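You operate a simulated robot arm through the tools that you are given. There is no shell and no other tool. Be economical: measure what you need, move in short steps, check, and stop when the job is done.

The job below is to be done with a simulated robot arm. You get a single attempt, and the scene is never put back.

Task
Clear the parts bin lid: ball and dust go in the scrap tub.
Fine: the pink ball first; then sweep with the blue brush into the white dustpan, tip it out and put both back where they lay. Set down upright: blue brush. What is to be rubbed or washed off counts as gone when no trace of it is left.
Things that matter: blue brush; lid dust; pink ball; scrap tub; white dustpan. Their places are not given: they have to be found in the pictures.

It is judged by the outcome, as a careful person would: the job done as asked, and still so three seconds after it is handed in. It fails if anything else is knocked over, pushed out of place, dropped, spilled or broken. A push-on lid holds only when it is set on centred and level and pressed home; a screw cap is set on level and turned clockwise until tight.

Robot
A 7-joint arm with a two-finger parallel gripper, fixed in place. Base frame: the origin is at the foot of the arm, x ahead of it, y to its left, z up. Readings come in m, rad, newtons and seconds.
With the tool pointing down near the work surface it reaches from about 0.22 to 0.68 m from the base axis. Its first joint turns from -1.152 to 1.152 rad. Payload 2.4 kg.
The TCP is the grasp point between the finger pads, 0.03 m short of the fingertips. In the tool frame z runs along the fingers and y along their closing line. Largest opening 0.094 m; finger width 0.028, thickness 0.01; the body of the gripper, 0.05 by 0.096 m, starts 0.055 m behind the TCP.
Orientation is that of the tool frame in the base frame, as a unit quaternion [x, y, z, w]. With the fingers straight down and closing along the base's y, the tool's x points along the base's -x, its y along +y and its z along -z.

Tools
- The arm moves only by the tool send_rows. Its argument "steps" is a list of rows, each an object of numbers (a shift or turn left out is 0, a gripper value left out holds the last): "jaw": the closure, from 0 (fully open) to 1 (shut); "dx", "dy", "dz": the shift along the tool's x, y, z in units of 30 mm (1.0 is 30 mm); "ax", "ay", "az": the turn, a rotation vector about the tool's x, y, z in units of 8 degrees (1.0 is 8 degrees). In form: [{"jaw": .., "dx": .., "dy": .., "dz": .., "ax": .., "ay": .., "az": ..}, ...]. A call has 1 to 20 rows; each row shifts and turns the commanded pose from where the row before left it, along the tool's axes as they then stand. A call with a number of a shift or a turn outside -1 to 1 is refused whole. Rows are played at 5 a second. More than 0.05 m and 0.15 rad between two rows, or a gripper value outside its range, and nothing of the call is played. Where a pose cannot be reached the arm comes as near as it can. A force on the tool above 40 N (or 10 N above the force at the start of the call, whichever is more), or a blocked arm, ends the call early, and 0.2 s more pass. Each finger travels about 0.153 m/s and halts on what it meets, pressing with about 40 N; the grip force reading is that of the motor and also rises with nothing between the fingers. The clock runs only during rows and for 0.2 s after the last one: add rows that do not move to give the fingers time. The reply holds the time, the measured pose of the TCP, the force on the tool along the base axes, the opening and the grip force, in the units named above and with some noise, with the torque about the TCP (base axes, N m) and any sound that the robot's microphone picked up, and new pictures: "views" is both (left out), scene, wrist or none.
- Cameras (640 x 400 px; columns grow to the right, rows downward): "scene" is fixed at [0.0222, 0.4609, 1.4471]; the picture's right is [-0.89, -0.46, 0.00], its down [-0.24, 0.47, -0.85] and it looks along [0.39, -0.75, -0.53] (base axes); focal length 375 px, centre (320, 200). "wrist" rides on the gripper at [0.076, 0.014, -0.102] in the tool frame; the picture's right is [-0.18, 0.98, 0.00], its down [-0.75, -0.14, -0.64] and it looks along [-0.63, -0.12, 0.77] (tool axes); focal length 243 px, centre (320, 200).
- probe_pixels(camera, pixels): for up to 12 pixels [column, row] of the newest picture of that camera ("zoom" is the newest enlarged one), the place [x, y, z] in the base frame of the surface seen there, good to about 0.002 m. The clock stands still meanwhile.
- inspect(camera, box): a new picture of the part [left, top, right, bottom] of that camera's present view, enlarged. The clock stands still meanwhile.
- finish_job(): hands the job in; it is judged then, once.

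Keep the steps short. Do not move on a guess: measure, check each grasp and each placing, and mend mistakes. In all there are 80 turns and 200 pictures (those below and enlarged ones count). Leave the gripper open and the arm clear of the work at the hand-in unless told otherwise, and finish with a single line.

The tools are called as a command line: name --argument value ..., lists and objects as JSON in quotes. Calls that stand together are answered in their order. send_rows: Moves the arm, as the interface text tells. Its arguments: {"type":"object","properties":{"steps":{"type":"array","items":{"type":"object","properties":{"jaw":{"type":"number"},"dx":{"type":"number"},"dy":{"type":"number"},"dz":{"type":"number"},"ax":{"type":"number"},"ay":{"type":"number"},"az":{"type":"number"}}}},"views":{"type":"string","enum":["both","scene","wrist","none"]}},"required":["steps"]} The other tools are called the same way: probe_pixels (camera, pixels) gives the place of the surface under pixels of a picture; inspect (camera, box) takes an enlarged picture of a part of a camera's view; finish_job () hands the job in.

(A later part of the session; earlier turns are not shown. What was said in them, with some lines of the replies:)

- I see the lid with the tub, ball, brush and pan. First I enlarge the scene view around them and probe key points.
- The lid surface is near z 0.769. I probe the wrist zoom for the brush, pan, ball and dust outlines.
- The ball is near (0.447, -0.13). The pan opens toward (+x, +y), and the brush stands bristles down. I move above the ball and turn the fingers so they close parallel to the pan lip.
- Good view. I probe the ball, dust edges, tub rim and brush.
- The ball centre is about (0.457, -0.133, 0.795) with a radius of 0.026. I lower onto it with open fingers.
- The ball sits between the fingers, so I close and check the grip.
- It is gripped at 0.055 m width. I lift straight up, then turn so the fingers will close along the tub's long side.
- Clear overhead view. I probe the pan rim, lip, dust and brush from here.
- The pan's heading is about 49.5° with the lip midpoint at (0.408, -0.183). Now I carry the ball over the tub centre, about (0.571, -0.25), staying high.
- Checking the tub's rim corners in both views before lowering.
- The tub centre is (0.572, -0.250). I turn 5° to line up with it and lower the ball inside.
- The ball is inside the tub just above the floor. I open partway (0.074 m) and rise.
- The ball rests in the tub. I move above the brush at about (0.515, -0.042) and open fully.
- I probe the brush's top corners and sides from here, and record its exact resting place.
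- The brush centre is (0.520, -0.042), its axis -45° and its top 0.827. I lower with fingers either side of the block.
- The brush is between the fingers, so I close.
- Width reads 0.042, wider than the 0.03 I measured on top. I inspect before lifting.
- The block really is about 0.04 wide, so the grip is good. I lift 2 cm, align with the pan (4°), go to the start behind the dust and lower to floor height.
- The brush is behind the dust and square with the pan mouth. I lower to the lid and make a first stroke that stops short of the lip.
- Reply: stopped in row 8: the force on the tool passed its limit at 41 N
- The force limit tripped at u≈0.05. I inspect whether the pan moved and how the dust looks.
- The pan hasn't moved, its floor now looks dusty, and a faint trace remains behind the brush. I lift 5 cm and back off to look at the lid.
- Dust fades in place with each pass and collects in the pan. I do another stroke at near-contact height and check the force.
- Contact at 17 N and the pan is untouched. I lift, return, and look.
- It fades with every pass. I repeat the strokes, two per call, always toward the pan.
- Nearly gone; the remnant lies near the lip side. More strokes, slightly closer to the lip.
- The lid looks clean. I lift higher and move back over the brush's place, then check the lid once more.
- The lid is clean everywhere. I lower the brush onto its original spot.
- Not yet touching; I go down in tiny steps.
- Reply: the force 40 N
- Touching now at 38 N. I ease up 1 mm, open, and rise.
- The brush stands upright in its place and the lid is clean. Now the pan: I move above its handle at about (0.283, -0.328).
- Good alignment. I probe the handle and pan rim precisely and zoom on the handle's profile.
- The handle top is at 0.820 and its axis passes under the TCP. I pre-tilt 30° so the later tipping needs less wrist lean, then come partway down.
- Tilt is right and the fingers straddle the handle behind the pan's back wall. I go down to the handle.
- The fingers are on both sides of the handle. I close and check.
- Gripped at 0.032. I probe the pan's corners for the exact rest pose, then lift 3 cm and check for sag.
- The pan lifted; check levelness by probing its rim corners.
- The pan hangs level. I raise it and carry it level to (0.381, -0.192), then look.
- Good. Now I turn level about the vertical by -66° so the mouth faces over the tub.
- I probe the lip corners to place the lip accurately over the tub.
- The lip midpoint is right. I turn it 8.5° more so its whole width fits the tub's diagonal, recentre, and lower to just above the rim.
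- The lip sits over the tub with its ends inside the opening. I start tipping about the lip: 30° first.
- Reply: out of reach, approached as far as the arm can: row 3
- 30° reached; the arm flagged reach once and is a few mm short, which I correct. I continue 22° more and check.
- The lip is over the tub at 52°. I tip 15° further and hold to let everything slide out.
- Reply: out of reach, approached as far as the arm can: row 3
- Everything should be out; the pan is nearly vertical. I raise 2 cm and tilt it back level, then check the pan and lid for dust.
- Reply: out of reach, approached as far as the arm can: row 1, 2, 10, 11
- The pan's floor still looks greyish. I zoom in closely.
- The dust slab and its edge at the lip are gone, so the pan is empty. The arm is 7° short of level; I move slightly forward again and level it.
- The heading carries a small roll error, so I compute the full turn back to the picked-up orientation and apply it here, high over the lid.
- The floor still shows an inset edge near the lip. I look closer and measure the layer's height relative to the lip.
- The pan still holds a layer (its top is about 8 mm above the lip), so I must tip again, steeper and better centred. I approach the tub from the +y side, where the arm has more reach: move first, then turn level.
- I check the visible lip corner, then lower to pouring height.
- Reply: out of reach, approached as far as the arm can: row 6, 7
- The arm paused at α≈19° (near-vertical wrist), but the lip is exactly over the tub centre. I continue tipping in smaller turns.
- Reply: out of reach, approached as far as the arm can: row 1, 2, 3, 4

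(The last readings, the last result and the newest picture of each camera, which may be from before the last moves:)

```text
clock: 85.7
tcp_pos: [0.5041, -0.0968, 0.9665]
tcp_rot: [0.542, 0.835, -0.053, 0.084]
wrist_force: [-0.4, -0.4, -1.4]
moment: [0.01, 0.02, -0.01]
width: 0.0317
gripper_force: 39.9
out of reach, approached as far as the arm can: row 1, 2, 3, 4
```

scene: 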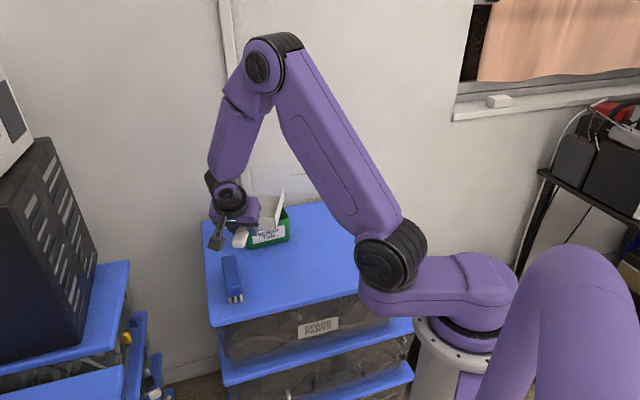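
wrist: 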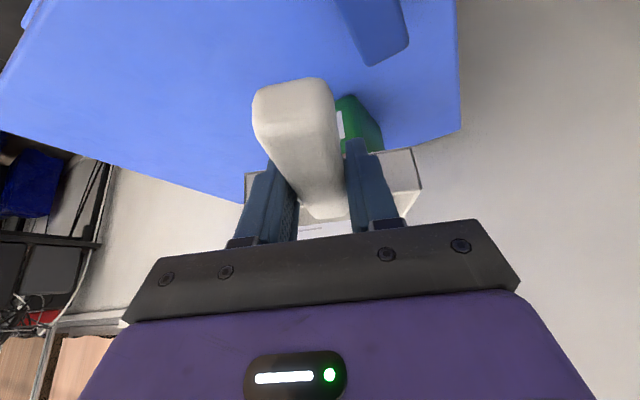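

That heading hits a joint limit. I go back to the heading that worked (-9°), this time with the lip better centred and a long dwell. I raise and turn first.

send_rows --steps '[{"dz": -0.74, "dx": -0.15}, {"dz": -0.74, "dx": -0.15}, {"ax": -0.314, "ay": -0.265, "az": -0.836}, {"ax": -0.314, "ay": -0.265, "az": -0.836}, {"ax": -0.314, "ay": -0.265, "az": -0.836}, {"ax": -0.314, "ay": -0.265, "az": -0.836}, {"ax": -0.314, "ay": -0.265, "az": -0.836}, {"ax": -0.314, "ay": -0.265, "az": -0.836}, {"ax": -0.314, "ay": -0.265, "az": -0.836}, {"ax": -0.314, "ay": -0.265, "az": -0.836}, {"dy": -0.92, "dx": 0.6, "dz": -0.346}, {"dy": -0.92, "dx": 0.6, "dz": -0.346}, {"dy": -0.92, "dx": 0.6, "dz": -0.346}, {"dy": -0.92, "dx": 0.6, "dz": -0.346}, {"dy": -0.92, "dx": 0.6, "dz": -0.346}, {}]' --views "scene"

inspect --camera "scene" --box '[200, 130, 360, 250]'

```text
clock: 89.1
tcp_pos: [0.3916, -0.2069, 1.0147]
tcp_rot: [0.077, 0.959, -0.027, 0.27]
wrist_force: [0.1, 0.3, -0.8]
moment: [0.02, 0.05, 0.02]
width: 0.0315
gripper_force: 40.0
out of reach, approached as far as the arm can: row 2, 14, 15
```

scene: 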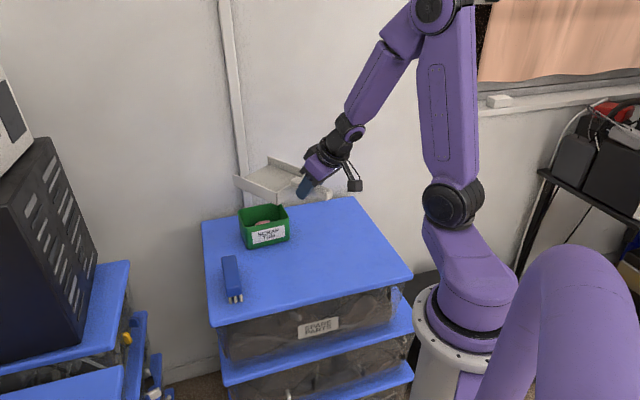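

```text
3.33 times, centred on (280, 190) of scene
```

zoom: 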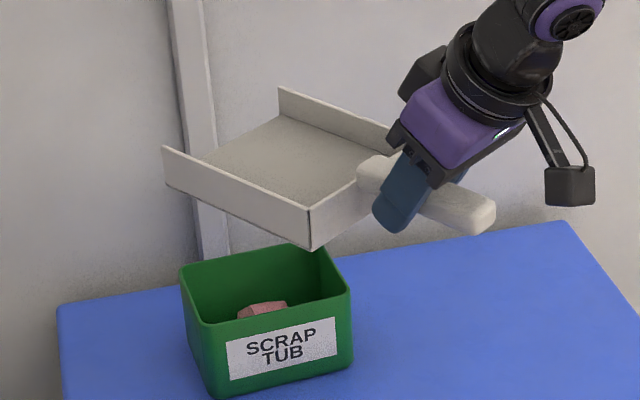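

The layer is still visible in the pan. I recentre and lower the lip to just above the rim.

send_rows --steps '[{"dy": -0.42, "dx": 0.26, "dz": -0.15}, {"dz": 0.81, "dx": 0.467}, {"dz": 0.81, "dx": 0.467}, {"dz": 0.81, "dx": 0.467}, {"dz": 0.8, "dx": 0.467}, {"ay": 0.15}, {}]' --views "none"

inspect --camera "scene" --box '[200, 150, 360, 260]'

```text
clock: 90.7
tcp_pos: [0.384, -0.2165, 0.9066]
tcp_rot: [0.076, 0.966, -0.02, 0.248]
wrist_force: [0.4, -0.4, -1.7]
moment: [0.05, 0.06, 0.02]
width: 0.0317
gripper_force: 39.9
out of reach, approached as far as the arm can: row 4
```

```text
3.64 times, centred on (280, 205) of scene
```

zoom: 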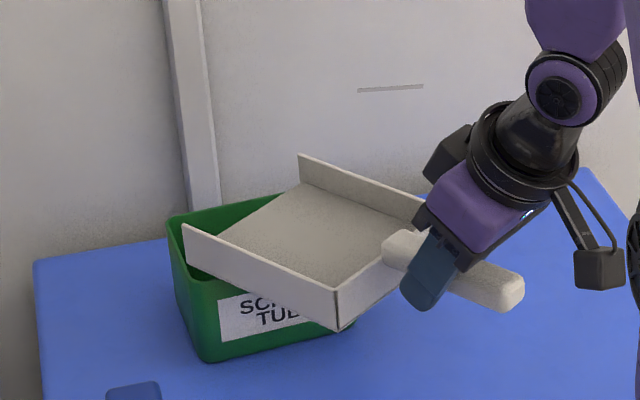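

The lip is centred over the tub. I tip in one go to about 60°, then read the pose.

send_rows --steps '[{"ay": 0.9375, "dx": -0.599, "dz": -0.592}, {"ay": 0.9375, "dx": -0.599, "dz": -0.592}, {"ay": 0.9375, "dx": -0.599, "dz": -0.592}, {"ay": 0.9375, "dx": -0.599, "dz": -0.592}, {"ay": 0.9375, "dx": -0.599, "dz": -0.592}, {"ay": 0.9375, "dx": -0.599, "dz": -0.592}, {"ay": 0.9375, "dx": -0.599, "dz": -0.592}, {"ay": 0.9375, "dx": -0.599, "dz": -0.592}, {}, {}, {}]' --views "none"

inspect --camera "scene" --box '[200, 130, 360, 260]'

```text
clock: 93.1
tcp_pos: [0.5028, -0.2355, 1.0436]
tcp_rot: [0.068, 0.97, 0.032, -0.231]
wrist_force: [-1.0, 0.6, -1.6]
moment: [0.02, 0.04, 0.0]
width: 0.0314
gripper_force: 40.0
out of reach, approached as far as the arm can: row 2
```

```text
3.08 times, centred on (280, 195) of scene
```

zoom: 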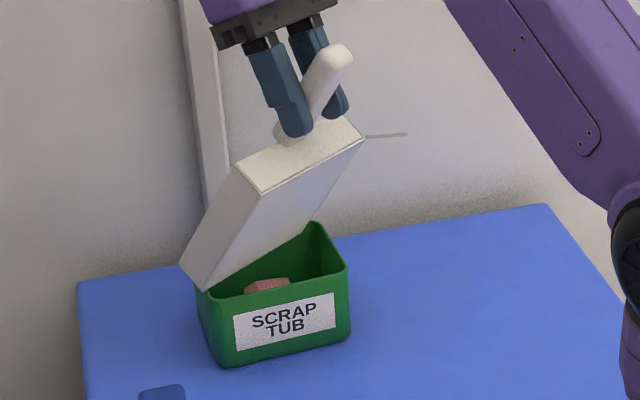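

I probe the visible pan edges to find the true lip position.

probe_pixels --camera "zoom" --pixels '[[209, 285], [186, 264], [262, 196], [240, 172], [300, 236], [358, 141], [245, 262], [335, 118]]'

```text
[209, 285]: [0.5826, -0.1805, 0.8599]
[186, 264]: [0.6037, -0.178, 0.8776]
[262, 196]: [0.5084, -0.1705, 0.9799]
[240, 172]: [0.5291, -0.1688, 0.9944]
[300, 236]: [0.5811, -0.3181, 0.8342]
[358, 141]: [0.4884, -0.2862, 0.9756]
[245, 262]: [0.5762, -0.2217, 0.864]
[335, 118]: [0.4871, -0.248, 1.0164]
```

The lip is centred and the pan stands at 58°. I go another 7° and hold 2 s.

send_rows --steps '[{"ay": 0.47, "dx": -0.3, "dz": -0.3}, {"ay": 0.47, "dx": -0.3, "dz": -0.3}, {}, {}, {}, {}, {}, {}, {}]' --views "none"

inspect --camera "scene" --box '[200, 130, 360, 260]'

```text
clock: 95.1
tcp_pos: [0.5127, -0.2314, 1.0505]
tcp_rot: [0.065, 0.953, 0.035, -0.294]
wrist_force: [-0.2, -0.6, -1.2]
moment: [0.0, -0.03, -0.01]
width: 0.0316
gripper_force: 40.2
out of reach, approached as far as the arm can: row 2
```

```text
3.08 times, centred on (280, 195) of scene
```

zoom: 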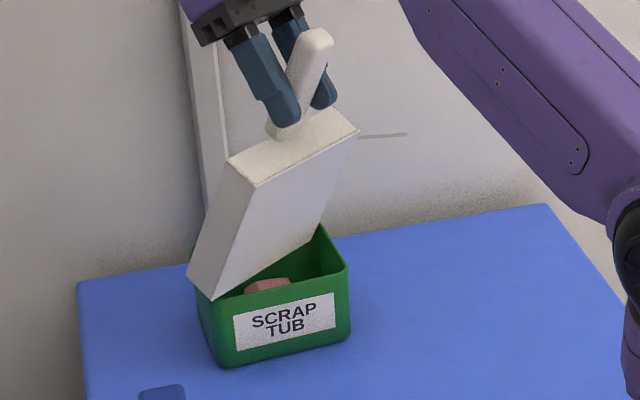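

I tilt back to level in place and measure the layer again.

send_rows --steps '[{"ay": -0.9375, "dx": 0.516, "dz": 0.665}, {"ay": -0.9375, "dx": 0.516, "dz": 0.665}, {"ay": -0.9375, "dx": 0.516, "dz": 0.665}, {"ay": -0.9375, "dx": 0.516, "dz": 0.665}, {"ay": -0.9375, "dx": 0.516, "dz": 0.665}, {"ay": -0.9375, "dx": 0.516, "dz": 0.665}, {"ay": -0.9375, "dx": 0.516, "dz": 0.665}, {"ay": -0.9375, "dx": 0.516, "dz": 0.665}, {}]' --views "none"

inspect --camera "scene" --box '[235, 175, 335, 245]'

```text
clock: 97.1
tcp_pos: [0.388, -0.2002, 0.9361]
tcp_rot: [0.069, 0.98, 0.028, 0.183]
wrist_force: [1.0, 1.0, -1.4]
moment: [-0.01, 0.07, -0.02]
width: 0.0318
gripper_force: 40.2
out of reach, approached as far as the arm can: row 7, 8
```

```text
5.71 times, centred on (285, 210) of scene
```

zoom: 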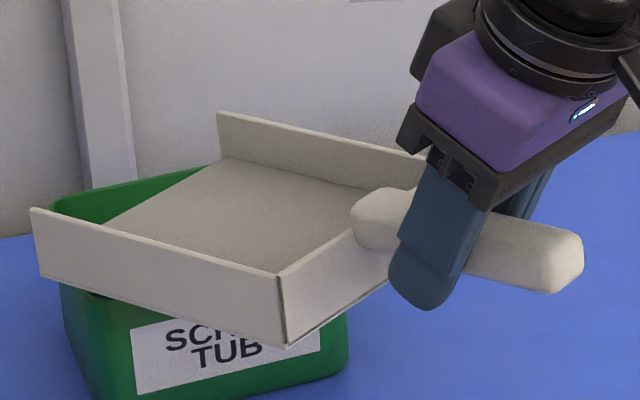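

probe_pixels --camera "zoom" --pixels '[[220, 114], [34, 209], [282, 276], [300, 240], [250, 200], [180, 205], [300, 205], [225, 165], [120, 218], [232, 162]]'

```text
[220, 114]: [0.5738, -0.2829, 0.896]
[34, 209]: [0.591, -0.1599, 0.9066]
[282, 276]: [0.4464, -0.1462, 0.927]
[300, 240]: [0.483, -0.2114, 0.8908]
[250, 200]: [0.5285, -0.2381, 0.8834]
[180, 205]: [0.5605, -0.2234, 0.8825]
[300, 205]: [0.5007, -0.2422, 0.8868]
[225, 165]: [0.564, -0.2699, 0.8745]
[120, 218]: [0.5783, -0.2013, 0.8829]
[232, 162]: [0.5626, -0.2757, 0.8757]
```

The layer is unchanged even at 64°, so it needs a steeper tip (near or past vertical). That takes a grip with the hand turned round, pouring toward the base so the arm can swing it under. I first carry the pan back to its place to re-grip.

send_rows --steps '[{"dz": -0.934, "dx": -0.358}, {"ax": -0.319, "ay": -0.099, "az": -0.83}, {"ax": -0.319, "ay": -0.099, "az": -0.83}, {"ax": -0.319, "ay": -0.099, "az": -0.83}, {"ax": -0.319, "ay": -0.099, "az": -0.83}, {"ax": -0.319, "ay": -0.099, "az": -0.83}, {"ax": -0.319, "ay": -0.099, "az": -0.83}, {"ax": -0.319, "ay": -0.099, "az": -0.83}, {"ax": -0.319, "ay": -0.099, "az": -0.83}, {"dx": 0.8, "dy": -0.03, "dz": -0.463}, {"dx": 0.8, "dy": -0.03, "dz": -0.463}, {"dx": 0.8, "dy": -0.03, "dz": -0.463}, {"dx": 0.8, "dy": -0.03, "dz": -0.463}, {"dx": 0.8, "dy": -0.03, "dz": -0.463}, {"dx": 0.8, "dy": -0.03, "dz": -0.463}, {}]' --views "scene"

```text
clock: 100.5
tcp_pos: [0.2868, -0.3332, 0.966]
tcp_rot: [-0.404, 0.877, 0.107, 0.239]
wrist_force: [-0.8, -0.2, -0.4]
moment: [-0.06, 0.06, 0.04]
width: 0.0315
gripper_force: 40.0
```

scene: 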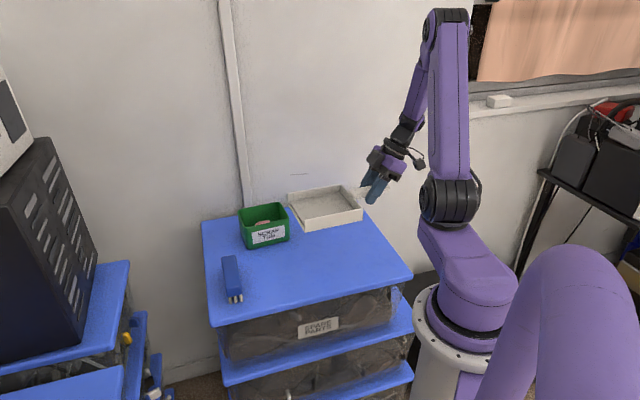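

Exactly at the pick orientation. I lower the pan to the lid with fine steps at the end.

send_rows --steps '[{"dz": 0.707, "dx": 0.408, "dy": 0.14}, {"dz": 0.707, "dx": 0.408}, {"dz": 0.707, "dx": 0.408}, {"dz": 0.707, "dx": 0.408}, {"dz": 0.707, "dx": 0.408}, {"dz": 0.707, "dx": 0.408}, {"dz": 0.06, "dx": 0.035}, {}]' --views "none"

send_rows --steps '[{"dz": 0.04, "dx": 0.023}, {}]' --views "none"

inspect --camera "scene" --box '[290, 190, 420, 290]'

probe_pixels --camera "zoom" --pixels '[[76, 215], [269, 168], [350, 272], [142, 333], [200, 260], [260, 220]]'

```text
clock: 102.3
tcp_pos: [0.2843, -0.329, 0.8172]
tcp_rot: [-0.403, 0.877, 0.106, 0.237]
wrist_force: [0.2, 0.3, -1.4]
moment: [-0.03, 0.06, 0.0]
width: 0.032
gripper_force: 39.8
```

```text
clock: 102.9
tcp_pos: [0.2866, -0.3296, 0.816]
tcp_rot: [-0.404, 0.877, 0.107, 0.239]
wrist_force: [-0.6, 0.2, -2.5]
moment: [-0.09, 0.03, -0.05]
width: 0.0315
gripper_force: 39.9
```

```text
4.00 times, centred on (355, 240) of scene
```

zoom: 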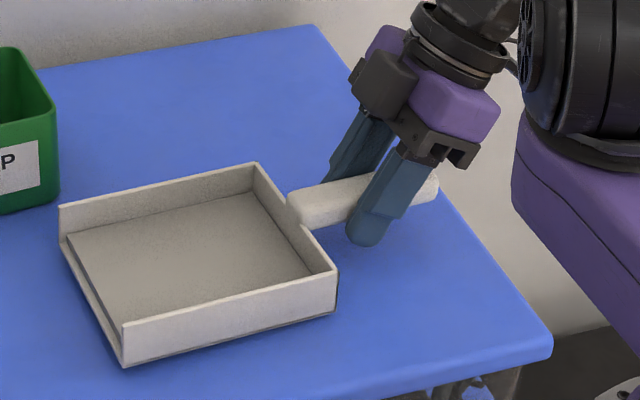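

```text
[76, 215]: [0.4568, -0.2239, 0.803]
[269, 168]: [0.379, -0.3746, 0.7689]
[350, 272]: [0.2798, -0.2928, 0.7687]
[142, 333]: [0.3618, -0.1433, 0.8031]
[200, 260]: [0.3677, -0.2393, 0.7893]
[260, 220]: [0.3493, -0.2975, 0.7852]
```

The pan slid about 1.5 cm in the grip while steep; I'll correct for it when placing. I set it down, release, back off along the fingers, and spin the hand 180° about its own axis.

send_rows --steps '[{"dz": 0.04, "dx": 0.023}, {"dz": 0.035, "dx": 0.02}, {}, {"jaw": 0.5}, {"jaw": 0.0}, {}, {"dz": -0.6}, {"dz": -0.9}, {"dz": -0.9}, {"dz": -0.9}, {}]' --views "none"

send_rows --steps '[{"az": 0.978}, {"az": 0.978}, {"az": 0.978}, {"az": 0.978}, {"az": 0.978}, {"az": 0.978}, {"az": 0.978}, {"az": 0.978}, {"az": 0.978}, {"az": 0.978}, {"az": 0.978}, {"az": 0.978}]' --views "none"

send_rows --steps '[{"az": 0.978}, {"az": 0.978}, {"az": 0.978}, {"az": 0.978}, {"az": 0.978}, {"az": 0.978}, {"az": 0.978}, {"az": 0.978}, {"az": 0.978}, {"az": 0.978}, {"az": 0.978}, {}]'

inspect --camera "scene" --box '[290, 190, 420, 290]'

```text
clock: 105.3
tcp_pos: [0.2524, -0.3678, 0.9009]
tcp_rot: [-0.404, 0.877, 0.106, 0.238]
wrist_force: [0.4, 0.6, 0.8]
moment: [0.02, 0.0, 0.0]
width: 0.0941
gripper_force: 0.1
```

```text
clock: 107.9
tcp_pos: [0.2513, -0.3671, 0.8982]
tcp_rot: [0.367, 0.893, 0.246, 0.085]
wrist_force: [0.3, 0.2, 0.6]
moment: [0.0, 0.03, -0.01]
width: 0.0941
gripper_force: 0.0
```

```text
clock: 110.5
tcp_pos: [0.2516, -0.3675, 0.9006]
tcp_rot: [0.877, 0.403, 0.239, -0.105]
wrist_force: [0.8, 0.2, 0.0]
moment: [0.01, 0.0, 0.03]
width: 0.0943
gripper_force: 0.1
```

scene: 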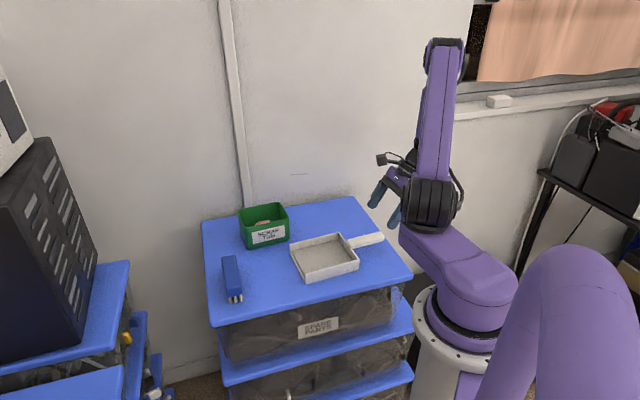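
wrist: 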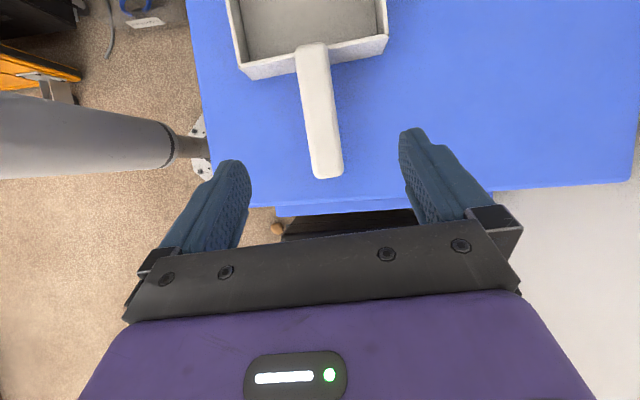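

```text
4.00 times, centred on (355, 240) of scene
```

zoom: 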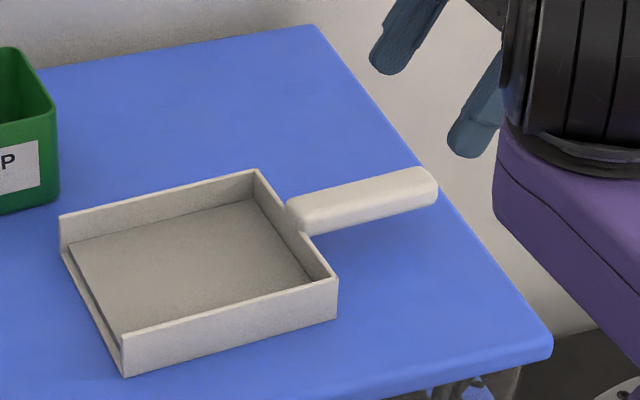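

The flip worked and the pan stands flat. I probe its corners, handle and layer.

probe_pixels --camera "zoom" --pixels '[[61, 217], [255, 173], [335, 278], [124, 338], [180, 255], [230, 225], [120, 270], [355, 195], [425, 175], [300, 210], [70, 250], [118, 345]]'

probe_pixels --camera "wrist" --pixels '[[312, 60], [320, 110], [328, 165], [245, 75], [385, 38], [300, 20]]'

```text
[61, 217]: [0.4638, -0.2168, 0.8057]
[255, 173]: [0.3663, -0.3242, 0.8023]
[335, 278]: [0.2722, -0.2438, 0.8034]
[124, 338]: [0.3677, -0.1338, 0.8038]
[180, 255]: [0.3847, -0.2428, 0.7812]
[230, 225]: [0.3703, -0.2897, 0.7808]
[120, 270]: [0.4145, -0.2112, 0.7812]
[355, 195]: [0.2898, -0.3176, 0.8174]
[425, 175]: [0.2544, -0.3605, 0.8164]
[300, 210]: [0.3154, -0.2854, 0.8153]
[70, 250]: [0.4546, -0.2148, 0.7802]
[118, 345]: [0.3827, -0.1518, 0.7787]
```

```text
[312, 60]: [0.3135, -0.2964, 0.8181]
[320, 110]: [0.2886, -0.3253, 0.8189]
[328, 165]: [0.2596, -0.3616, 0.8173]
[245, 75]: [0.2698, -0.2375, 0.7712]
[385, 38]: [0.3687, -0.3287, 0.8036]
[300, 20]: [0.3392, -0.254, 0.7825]
```

The pan is 12 mm forward of its original place, which I note for the final placing. I go down along the fingers to the handle at (0.289, -0.3205), close, and lift.

send_rows --steps '[{"dx": 0.27, "dy": -0.07}, {"dz": 0.9}, {"dz": 0.9}, {"dz": 0.9}, {"dz": 0.5}, {"dz": 0.33}, {}]' --views "wrist"

inspect --camera "scene" --box '[290, 190, 420, 290]'

```text
clock: 112.1
tcp_pos: [0.2902, -0.3199, 0.8135]
tcp_rot: [0.877, 0.404, 0.238, -0.106]
wrist_force: [0.1, 0.1, 0.3]
moment: [0.01, 0.02, -0.01]
width: 0.0942
gripper_force: 0.1
```

wrist: 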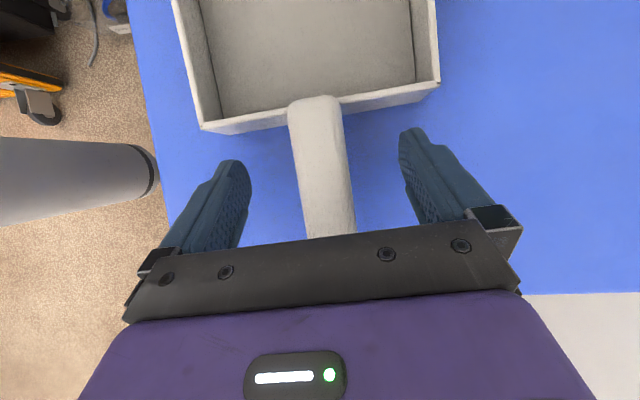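

```text
4.00 times, centred on (355, 240) of scene
```

zoom: 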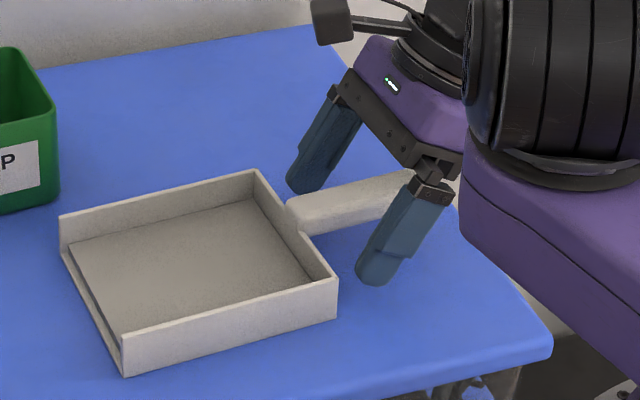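

The fingers straddle the handle, and this camera now looks into the pan. I close, lift and carry it out level.

send_rows --steps '[{"jaw": 0.5}, {"jaw": 0.65}, {"jaw": 0.8}, {"jaw": 1.0}, {"jaw": 1.0}, {"dx": 0.22, "dz": -0.39}, {"dx": 0.446, "dz": -0.771}, {"dx": 0.446, "dz": -0.771}, {"dx": 0.446, "dz": -0.771}, {"dx": 0.446, "dz": -0.771}, {"dx": 0.446, "dz": -0.771}, {"dx": 0.446, "dz": -0.771}, {}]' --views "wrist"

send_rows --steps '[{"dx": 0.72, "dy": 0.17, "dz": 0.416}, {"dx": 0.72, "dy": 0.17, "dz": 0.416}, {"dx": 0.72, "dy": 0.17, "dz": 0.416}, {"dx": 0.72, "dy": 0.17, "dz": 0.416}, {"dx": 0.72, "dy": 0.17, "dz": 0.416}, {"dx": 0.72, "dy": 0.17, "dz": 0.416}, {"dx": 0.72, "dy": 0.17, "dz": 0.416}, {"dx": 0.72, "dy": 0.17, "dz": 0.416}, {"dx": 0.72, "dy": 0.17, "dz": 0.416}, {}]' --views "scene"

```text
clock: 114.9
tcp_pos: [0.2888, -0.3182, 0.9891]
tcp_rot: [0.877, 0.404, 0.238, -0.106]
wrist_force: [-0.6, 0.4, -1.1]
moment: [-0.04, 0.03, 0.03]
width: 0.0318
gripper_force: 40.5
```

wrist: 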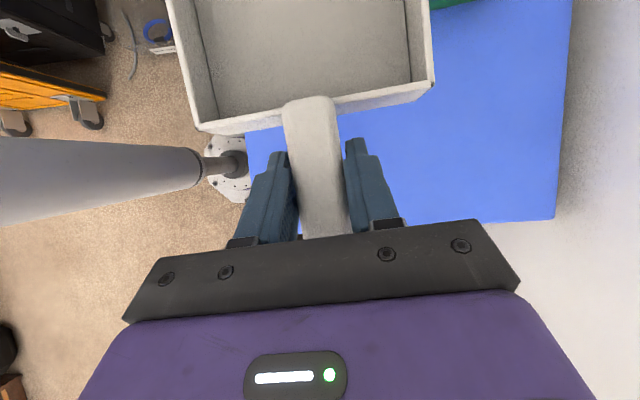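

```text
clock: 117.1
tcp_pos: [0.4702, -0.1762, 0.9871]
tcp_rot: [0.877, 0.405, 0.237, -0.106]
wrist_force: [-0.6, 0.0, -1.0]
moment: [-0.09, 0.03, 0.01]
width: 0.0318
gripper_force: 40.2
```

scene: 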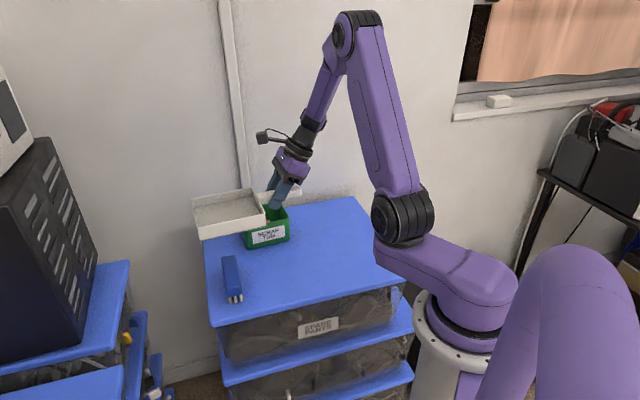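

Held well. Now I turn level by +122° so the mouth points back toward the base.

send_rows --steps '[{"ax": 0.475, "az": -0.823}, {"ax": 0.475, "az": -0.823}, {"ax": 0.475, "az": -0.823}, {"ax": 0.475, "az": -0.823}, {"ax": 0.475, "az": -0.823}, {"ax": 0.475, "az": -0.823}, {"ax": 0.475, "az": -0.823}, {"ax": 0.475, "az": -0.823}, {"ax": 0.475, "az": -0.823}, {"ax": 0.475, "az": -0.823}, {"ax": 0.475, "az": -0.823}, {"ax": 0.475, "az": -0.823}, {"ax": 0.475, "az": -0.823}, {"ax": 0.475, "az": -0.823}, {"ax": 0.475, "az": -0.823}, {"ax": 0.475, "az": -0.823}, {}]'

```text
clock: 120.7
tcp_pos: [0.4695, -0.1785, 0.9865]
tcp_rot: [0.074, 0.964, 0.018, -0.255]
wrist_force: [-0.2, 0.4, -1.4]
moment: [0.01, -0.09, -0.01]
width: 0.0318
gripper_force: 39.9
```

scene: 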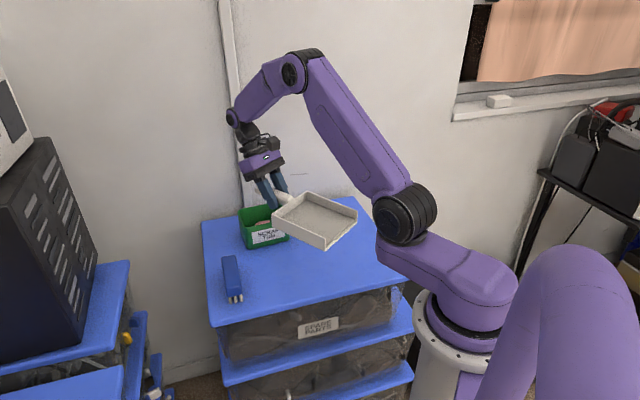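
wrist: 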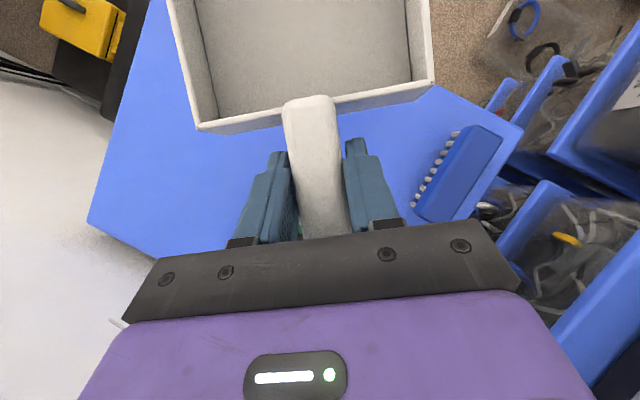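

The pan points to the base and is held level. I raise it, pre-tip to 52° (the layer did not move at that angle before), and carry the lip over the tub.

send_rows --steps '[{"dx": 0.5, "dz": -0.87}, {"dx": 0.5, "dz": -0.87}, {"ay": -0.9375}, {"ay": -0.9375}, {"ay": -0.9375}, {"ay": -0.9375}, {"ay": -0.9375}, {"dx": -0.8, "dz": 0.2, "dy": -0.26}, {"dx": -0.8, "dz": 0.2, "dy": -0.26}, {}]' --views "none"

inspect --camera "scene" --box '[200, 130, 360, 260]'

```text
clock: 122.9
tcp_pos: [0.5143, -0.2037, 1.0405]
tcp_rot: [0.079, 0.995, -0.006, 0.069]
wrist_force: [-0.6, -1.6, -0.9]
moment: [-0.03, -0.03, 0.01]
width: 0.0321
gripper_force: 40.0
```

```text
3.08 times, centred on (280, 195) of scene
```

zoom: 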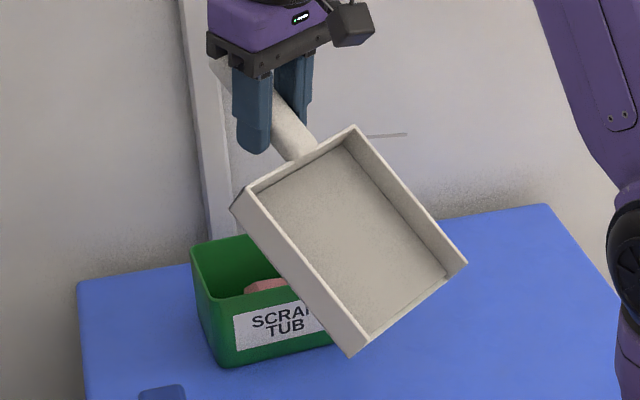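

Going well: 38° with the layer in place. I tip to 53° and move the lip over the tub's centre.

send_rows --steps '[{"dz": -0.3}, {"ay": -0.9375}, {"ay": -0.9375}, {"dx": -0.787, "dz": 0.293, "dy": -0.203}, {"dx": -0.787, "dz": 0.293, "dy": -0.203}, {"dx": -0.787, "dz": 0.293, "dy": -0.203}, {"dx": -0.787, "dz": 0.293, "dy": -0.203}, {"dx": -0.787, "dz": 0.293, "dy": -0.203}, {"dx": -0.787, "dz": 0.293, "dy": -0.203}, {}]' --views "none"

inspect --camera "scene" --box '[200, 130, 360, 260]'

```text
clock: 125.1
tcp_pos: [0.6576, -0.2627, 1.0542]
tcp_rot: [0.077, 0.977, -0.017, 0.198]
wrist_force: [-0.9, -0.2, -0.9]
moment: [-0.02, -0.02, -0.03]
width: 0.032
gripper_force: 39.7
```

```text
3.08 times, centred on (280, 195) of scene
```

zoom: 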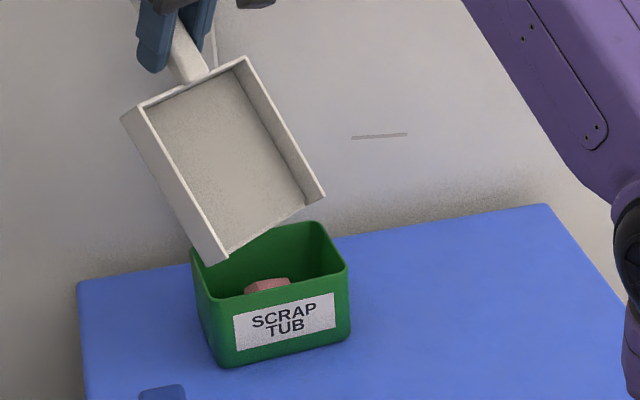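

Perfectly placed. I lower slightly and swing the pan up about its lip to 90°, with pauses.

send_rows --steps '[{"dx": 0.1, "dz": 0.25}, {"ay": -0.9375, "dx": 0.613, "dz": -0.604}, {"ay": -0.9375, "dx": 0.613, "dz": -0.604}, {}, {"ay": -0.9375, "dx": 0.613, "dz": -0.604}, {}, {"ay": -0.9375, "dx": 0.613, "dz": -0.604}, {}, {"ay": -0.9375, "dx": 0.613, "dz": -0.604}, {}, {}, {}]' --views "none"

inspect --camera "scene" --box '[200, 130, 360, 260]'

inspect --camera "wrist" --box '[0, 0, 640, 400]'

```text
clock: 127.7
tcp_pos: [0.5438, -0.2401, 1.0638]
tcp_rot: [0.064, 0.878, -0.024, 0.474]
wrist_force: [0.7, 1.0, -2.1]
moment: [-0.01, 0.04, 0.0]
width: 0.0317
gripper_force: 39.9
out of reach, approached as far as the arm can: row 7
```

```text
3.08 times, centred on (280, 195) of scene
```

zoom: 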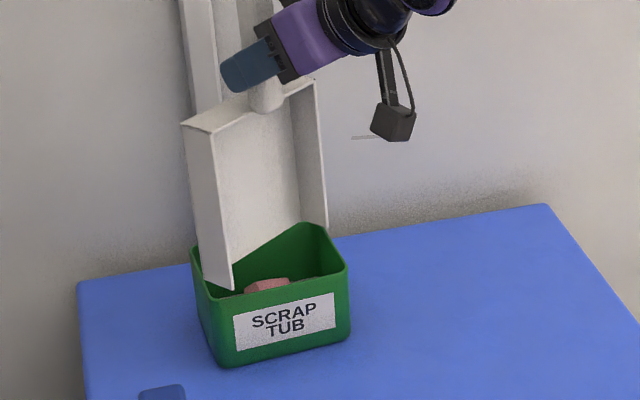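

```text
1.00 times, centred on (320, 200) of wrist (not enlarged: the box is as wide or as high as the picture)
```

zoom: 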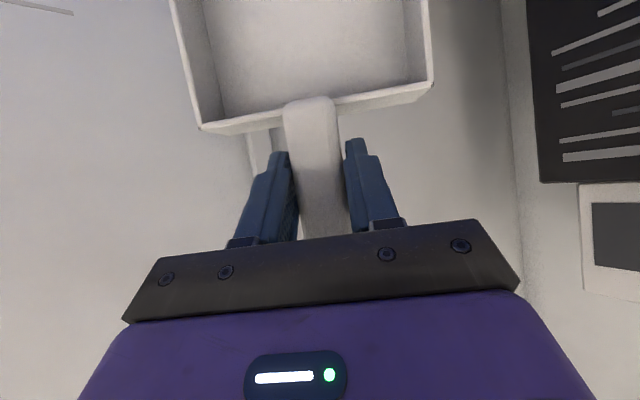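

The pan is nearly vertical over the tub. I probe the depth of its floor below the walls and the tub's contents.

probe_pixels --camera "wrist" --pixels '[[201, 128], [432, 83], [300, 60], [350, 50], [280, 30], [180, 20]]'

inspect --camera "scene" --box '[240, 195, 300, 235]'

probe_pixels --camera "zoom" --pixels '[[330, 170], [420, 190], [450, 200], [300, 200], [380, 190], [250, 100], [350, 80]]'

```text
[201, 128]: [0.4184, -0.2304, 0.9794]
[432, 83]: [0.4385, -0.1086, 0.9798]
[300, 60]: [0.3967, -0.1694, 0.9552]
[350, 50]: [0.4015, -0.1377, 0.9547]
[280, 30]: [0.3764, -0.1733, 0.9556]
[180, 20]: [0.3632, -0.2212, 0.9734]
```

```text
10.00 times, centred on (270, 215) of scene
```

zoom: 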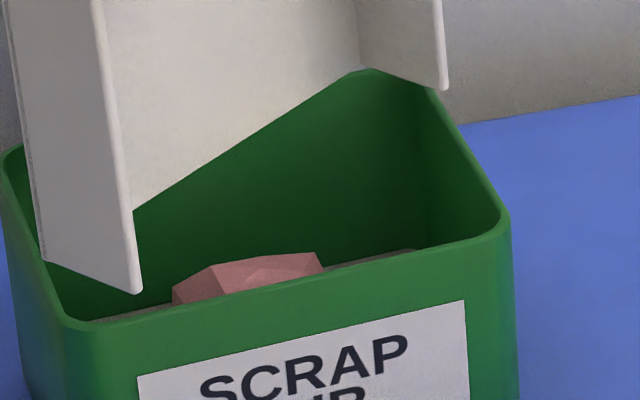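

```text
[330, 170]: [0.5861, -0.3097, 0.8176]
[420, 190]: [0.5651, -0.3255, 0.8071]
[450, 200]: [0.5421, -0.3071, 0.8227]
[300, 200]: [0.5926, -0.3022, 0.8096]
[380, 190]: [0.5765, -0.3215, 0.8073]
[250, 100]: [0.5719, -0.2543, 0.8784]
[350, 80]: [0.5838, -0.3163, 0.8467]
```

A dust layer now lies in the tub and the pan interior is white. I tip a bit more and hold to be sure, then swing back and draw the pan away from the tub.

send_rows --steps '[{"ay": -0.5, "dx": 0.33, "dz": -0.32}, {}, {}, {}, {}, {}, {}, {"ay": 0.5, "dx": -0.3, "dz": 0.34}, {"ay": 0.9375, "dx": -0.529, "dz": 0.679}, {"ay": 0.9375, "dx": -0.529, "dz": 0.679}, {"ay": 0.9375, "dx": -0.529, "dz": 0.679}, {"ay": 0.9375, "dx": -0.529, "dz": 0.679}, {"ay": 0.9375, "dx": -0.529, "dz": 0.679}, {"dz": -0.7}, {}]' --views "none"

send_rows --steps '[{"dx": 0.775, "dy": 0.203, "dz": -0.32}, {"dx": 0.775, "dy": 0.203, "dz": -0.32}, {"dx": 0.775, "dy": 0.203, "dz": -0.32}, {"dx": 0.775, "dy": 0.203, "dz": -0.32}, {"dx": 0.775, "dy": 0.203, "dz": -0.32}, {"dx": 0.775, "dy": 0.203, "dz": -0.32}, {}]' --views "scene"

inspect --camera "scene" --box '[200, 130, 360, 260]'

```text
clock: 130.9
tcp_pos: [0.648, -0.2485, 1.0679]
tcp_rot: [0.062, 0.976, 0.004, 0.209]
wrist_force: [-0.3, 0.0, -1.1]
moment: [-0.01, -0.02, 0.03]
width: 0.0316
gripper_force: 39.8
out of reach, approached as far as the arm can: row 10
```

```text
clock: 132.5
tcp_pos: [0.5034, -0.1924, 1.0644]
tcp_rot: [0.062, 0.976, 0.004, 0.21]
wrist_force: [0.3, 0.0, -2.1]
moment: [-0.02, -0.02, 0.0]
width: 0.0317
gripper_force: 39.8
```

scene: 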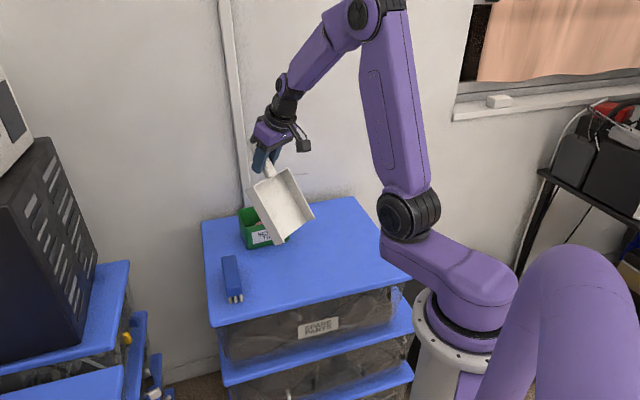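

```text
3.08 times, centred on (280, 195) of scene
```

zoom: 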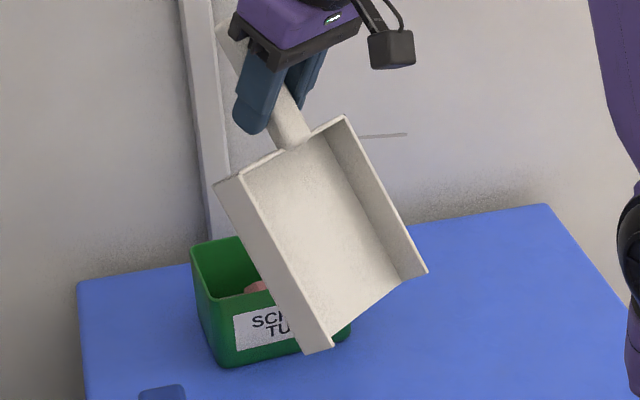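

The pan is empty and white. I turn it level back to its original heading and carry it above its place.

send_rows --steps '[{"ax": -0.042, "ay": 0.21, "az": 0.928}, {"ax": -0.042, "ay": 0.21, "az": 0.928}, {"ax": -0.042, "ay": 0.21, "az": 0.928}, {"ax": -0.042, "ay": 0.21, "az": 0.928}, {"ax": -0.042, "ay": 0.21, "az": 0.928}, {"ax": -0.042, "ay": 0.21, "az": 0.928}, {"ax": -0.042, "ay": 0.21, "az": 0.928}, {"ax": -0.042, "ay": 0.21, "az": 0.928}, {"ax": -0.042, "ay": 0.21, "az": 0.928}, {"ax": -0.042, "ay": 0.21, "az": 0.928}, {"ax": -0.042, "ay": 0.21, "az": 0.928}, {"ax": -0.042, "ay": 0.21, "az": 0.928}, {"ax": -0.042, "ay": 0.21, "az": 0.928}, {"ax": -0.042, "ay": 0.21, "az": 0.928}, {"ax": -0.042, "ay": 0.21, "az": 0.928}, {"ax": -0.042, "ay": 0.21, "az": 0.928}, {"ax": -0.042, "ay": 0.21, "az": 0.928}, {}]' --views "none"

send_rows --steps '[{"dx": -0.797, "dy": -0.291, "dz": -0.46}, {"dx": -0.797, "dy": -0.291, "dz": -0.46}, {"dx": -0.797, "dy": -0.291, "dz": -0.46}, {"dx": -0.797, "dy": -0.291, "dz": -0.46}, {"dx": -0.797, "dy": -0.291, "dz": -0.46}, {"dx": -0.797, "dy": -0.291, "dz": -0.46}, {"dx": -0.797, "dy": -0.291, "dz": -0.46}, {"dx": -0.797, "dy": -0.291, "dz": -0.46}, {"dx": -0.797, "dy": -0.291, "dz": -0.46}, {}]' --views "none"

inspect --camera "scene" --box '[270, 130, 430, 260]'

```text
clock: 136.3
tcp_pos: [0.5035, -0.1925, 1.063]
tcp_rot: [0.877, 0.403, 0.238, -0.106]
wrist_force: [0.3, 0.2, -0.7]
moment: [-0.06, 0.04, 0.01]
width: 0.0317
gripper_force: 39.9
```

```text
clock: 138.5
tcp_pos: [0.2824, -0.3329, 1.0613]
tcp_rot: [0.877, 0.404, 0.239, -0.105]
wrist_force: [-0.3, -0.6, -0.7]
moment: [-0.08, 0.07, -0.01]
width: 0.0316
gripper_force: 39.5
```

```text
3.08 times, centred on (350, 195) of scene
```

zoom: 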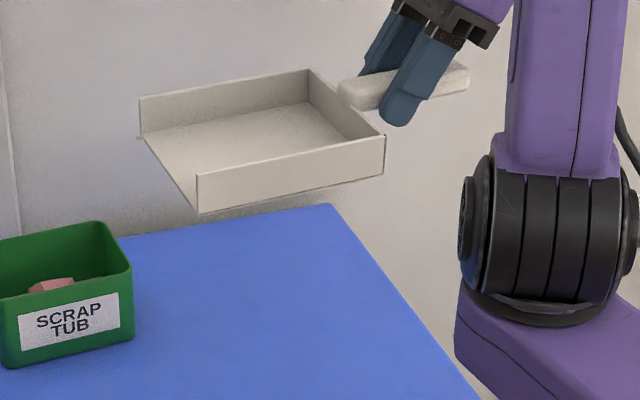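

The pan is clean and at the right spot. I lower to 29 mm above rest, where I have reference corner pixels (76,181), (271,135), (354,240), (142,296).

send_rows --steps '[{"dx": -0.4, "dy": -0.08, "dz": 0.82}, {"dx": -0.456, "dz": 0.79}, {"dx": -0.456, "dz": 0.79}, {"dx": -0.456, "dz": 0.79}, {"dx": -0.456, "dz": 0.79}, {"dx": -0.456, "dz": 0.79}, {"dx": -0.456, "dz": 0.79}, {"dx": -0.456, "dz": 0.79}, {}]' --views "none"

inspect --camera "scene" --box '[290, 190, 420, 290]'

probe_pixels --camera "zoom" --pixels '[[76, 182], [271, 136], [354, 241], [142, 297], [79, 184], [351, 241], [145, 300]]'

```text
clock: 140.5
tcp_pos: [0.2838, -0.3273, 0.843]
tcp_rot: [0.877, 0.403, 0.238, -0.105]
wrist_force: [0.1, 0.0, -1.0]
moment: [-0.08, 0.05, 0.03]
width: 0.0315
gripper_force: 40.4
```

```text
4.00 times, centred on (355, 240) of scene
```

zoom: 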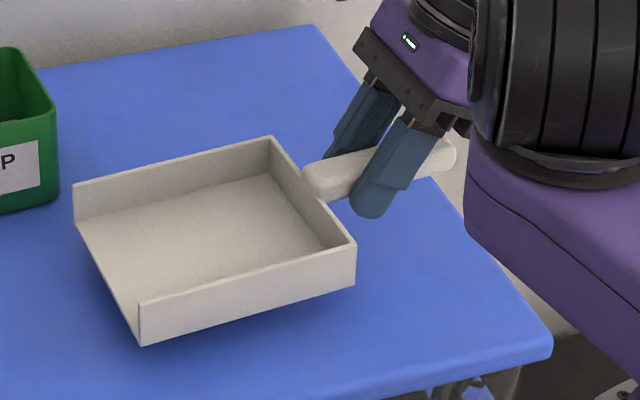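

```text
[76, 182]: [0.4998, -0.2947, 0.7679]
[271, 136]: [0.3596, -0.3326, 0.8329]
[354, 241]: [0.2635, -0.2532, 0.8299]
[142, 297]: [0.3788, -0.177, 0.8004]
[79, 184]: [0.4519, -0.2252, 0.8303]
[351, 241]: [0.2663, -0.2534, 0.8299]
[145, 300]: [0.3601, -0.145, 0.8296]
```

It matches the original place to 1–2 mm. I lower to the lid, release and back off along the fingers.

send_rows --steps '[{"dx": -0.225, "dz": 0.39}, {"dx": -0.225, "dz": 0.39}, {"dx": -0.02, "dz": 0.035}, {"dx": -0.015, "dz": 0.026}, {}]' --views "none"

send_rows --steps '[{"jaw": 0.5}, {"jaw": 0.0}, {}, {"dz": -0.5}, {"dz": -0.9}, {"dz": -0.9}, {"dz": -0.9}, {"dx": 0.4, "dz": -0.7}, {"dx": 0.4, "dz": -0.7}, {"dx": 0.4, "dz": -0.7}, {"dx": 0.4, "dz": -0.7}, {}]' --views "scene"

inspect --camera "scene" --box '[195, 190, 425, 334]'

inspect --camera "scene" --box '[290, 190, 420, 290]'

inspect --camera "wrist" --box '[100, 0, 540, 240]'

```text
clock: 141.7
tcp_pos: [0.2831, -0.3272, 0.8152]
tcp_rot: [0.877, 0.403, 0.238, -0.105]
wrist_force: [-0.9, -2.5, 11.6]
moment: [0.57, -0.44, -0.08]
width: 0.0315
gripper_force: 40.0
```

```text
clock: 144.3
tcp_pos: [0.2507, -0.3635, 0.9952]
tcp_rot: [0.877, 0.403, 0.239, -0.106]
wrist_force: [-0.1, -0.1, 0.9]
moment: [0.05, -0.01, 0.01]
width: 0.094
gripper_force: 0.1
```

scene: 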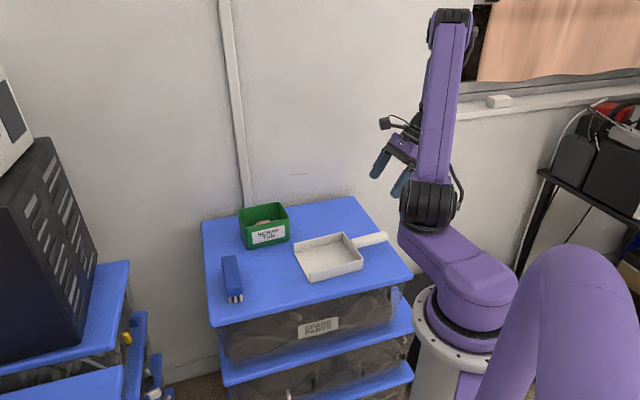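

```text
2.78 times, centred on (310, 262) of scene
```

zoom: 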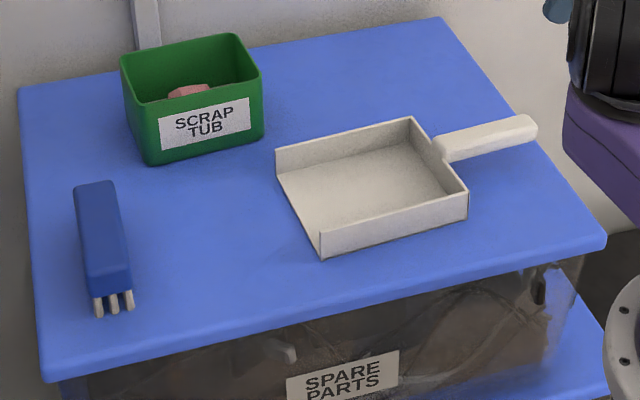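

```text
4.00 times, centred on (355, 240) of scene
```

zoom: 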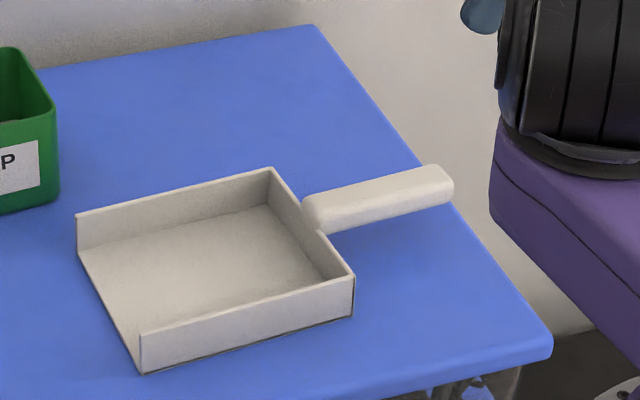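

```text
1.45 times, centred on (320, 120) of wrist
5 turns are left
```

zoom: 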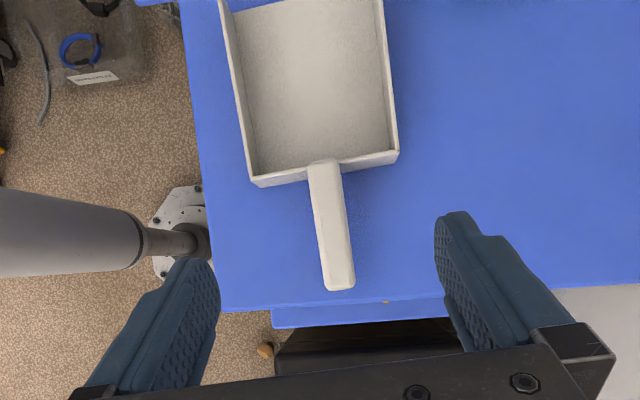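

Everything matches the first picture. One last close look at the lid where the dust was, and into the tub.

inspect --camera "scene" --box '[240, 245, 320, 305]'

inspect --camera "scene" --box '[230, 195, 310, 255]'

```text
6.67 times, centred on (280, 275) of scene
```

zoom: 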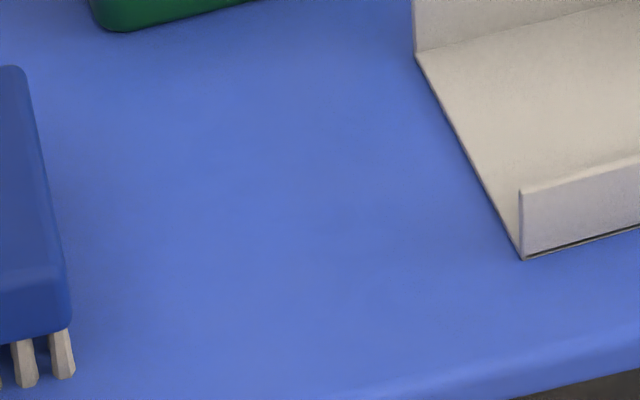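

```text
6.67 times, centred on (270, 225) of scene
4 turns are left
```

zoom: 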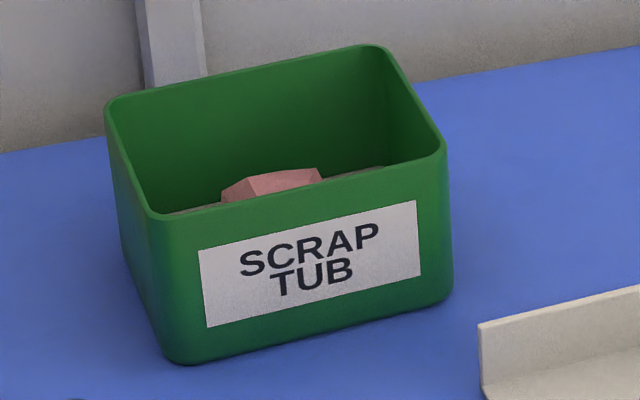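

The lid is spotless, ball and dust are in the tub, brush and pan are back in place, and the gripper is open and clear. I hand the job in.

finish_job

```text
The job is handed in.
```

The pink ball and the dust are in the scrap tub, no dust shows on the lid, the brush stands upright where it lay, and the emptied dustpan is back within about 2 mm of its spot.
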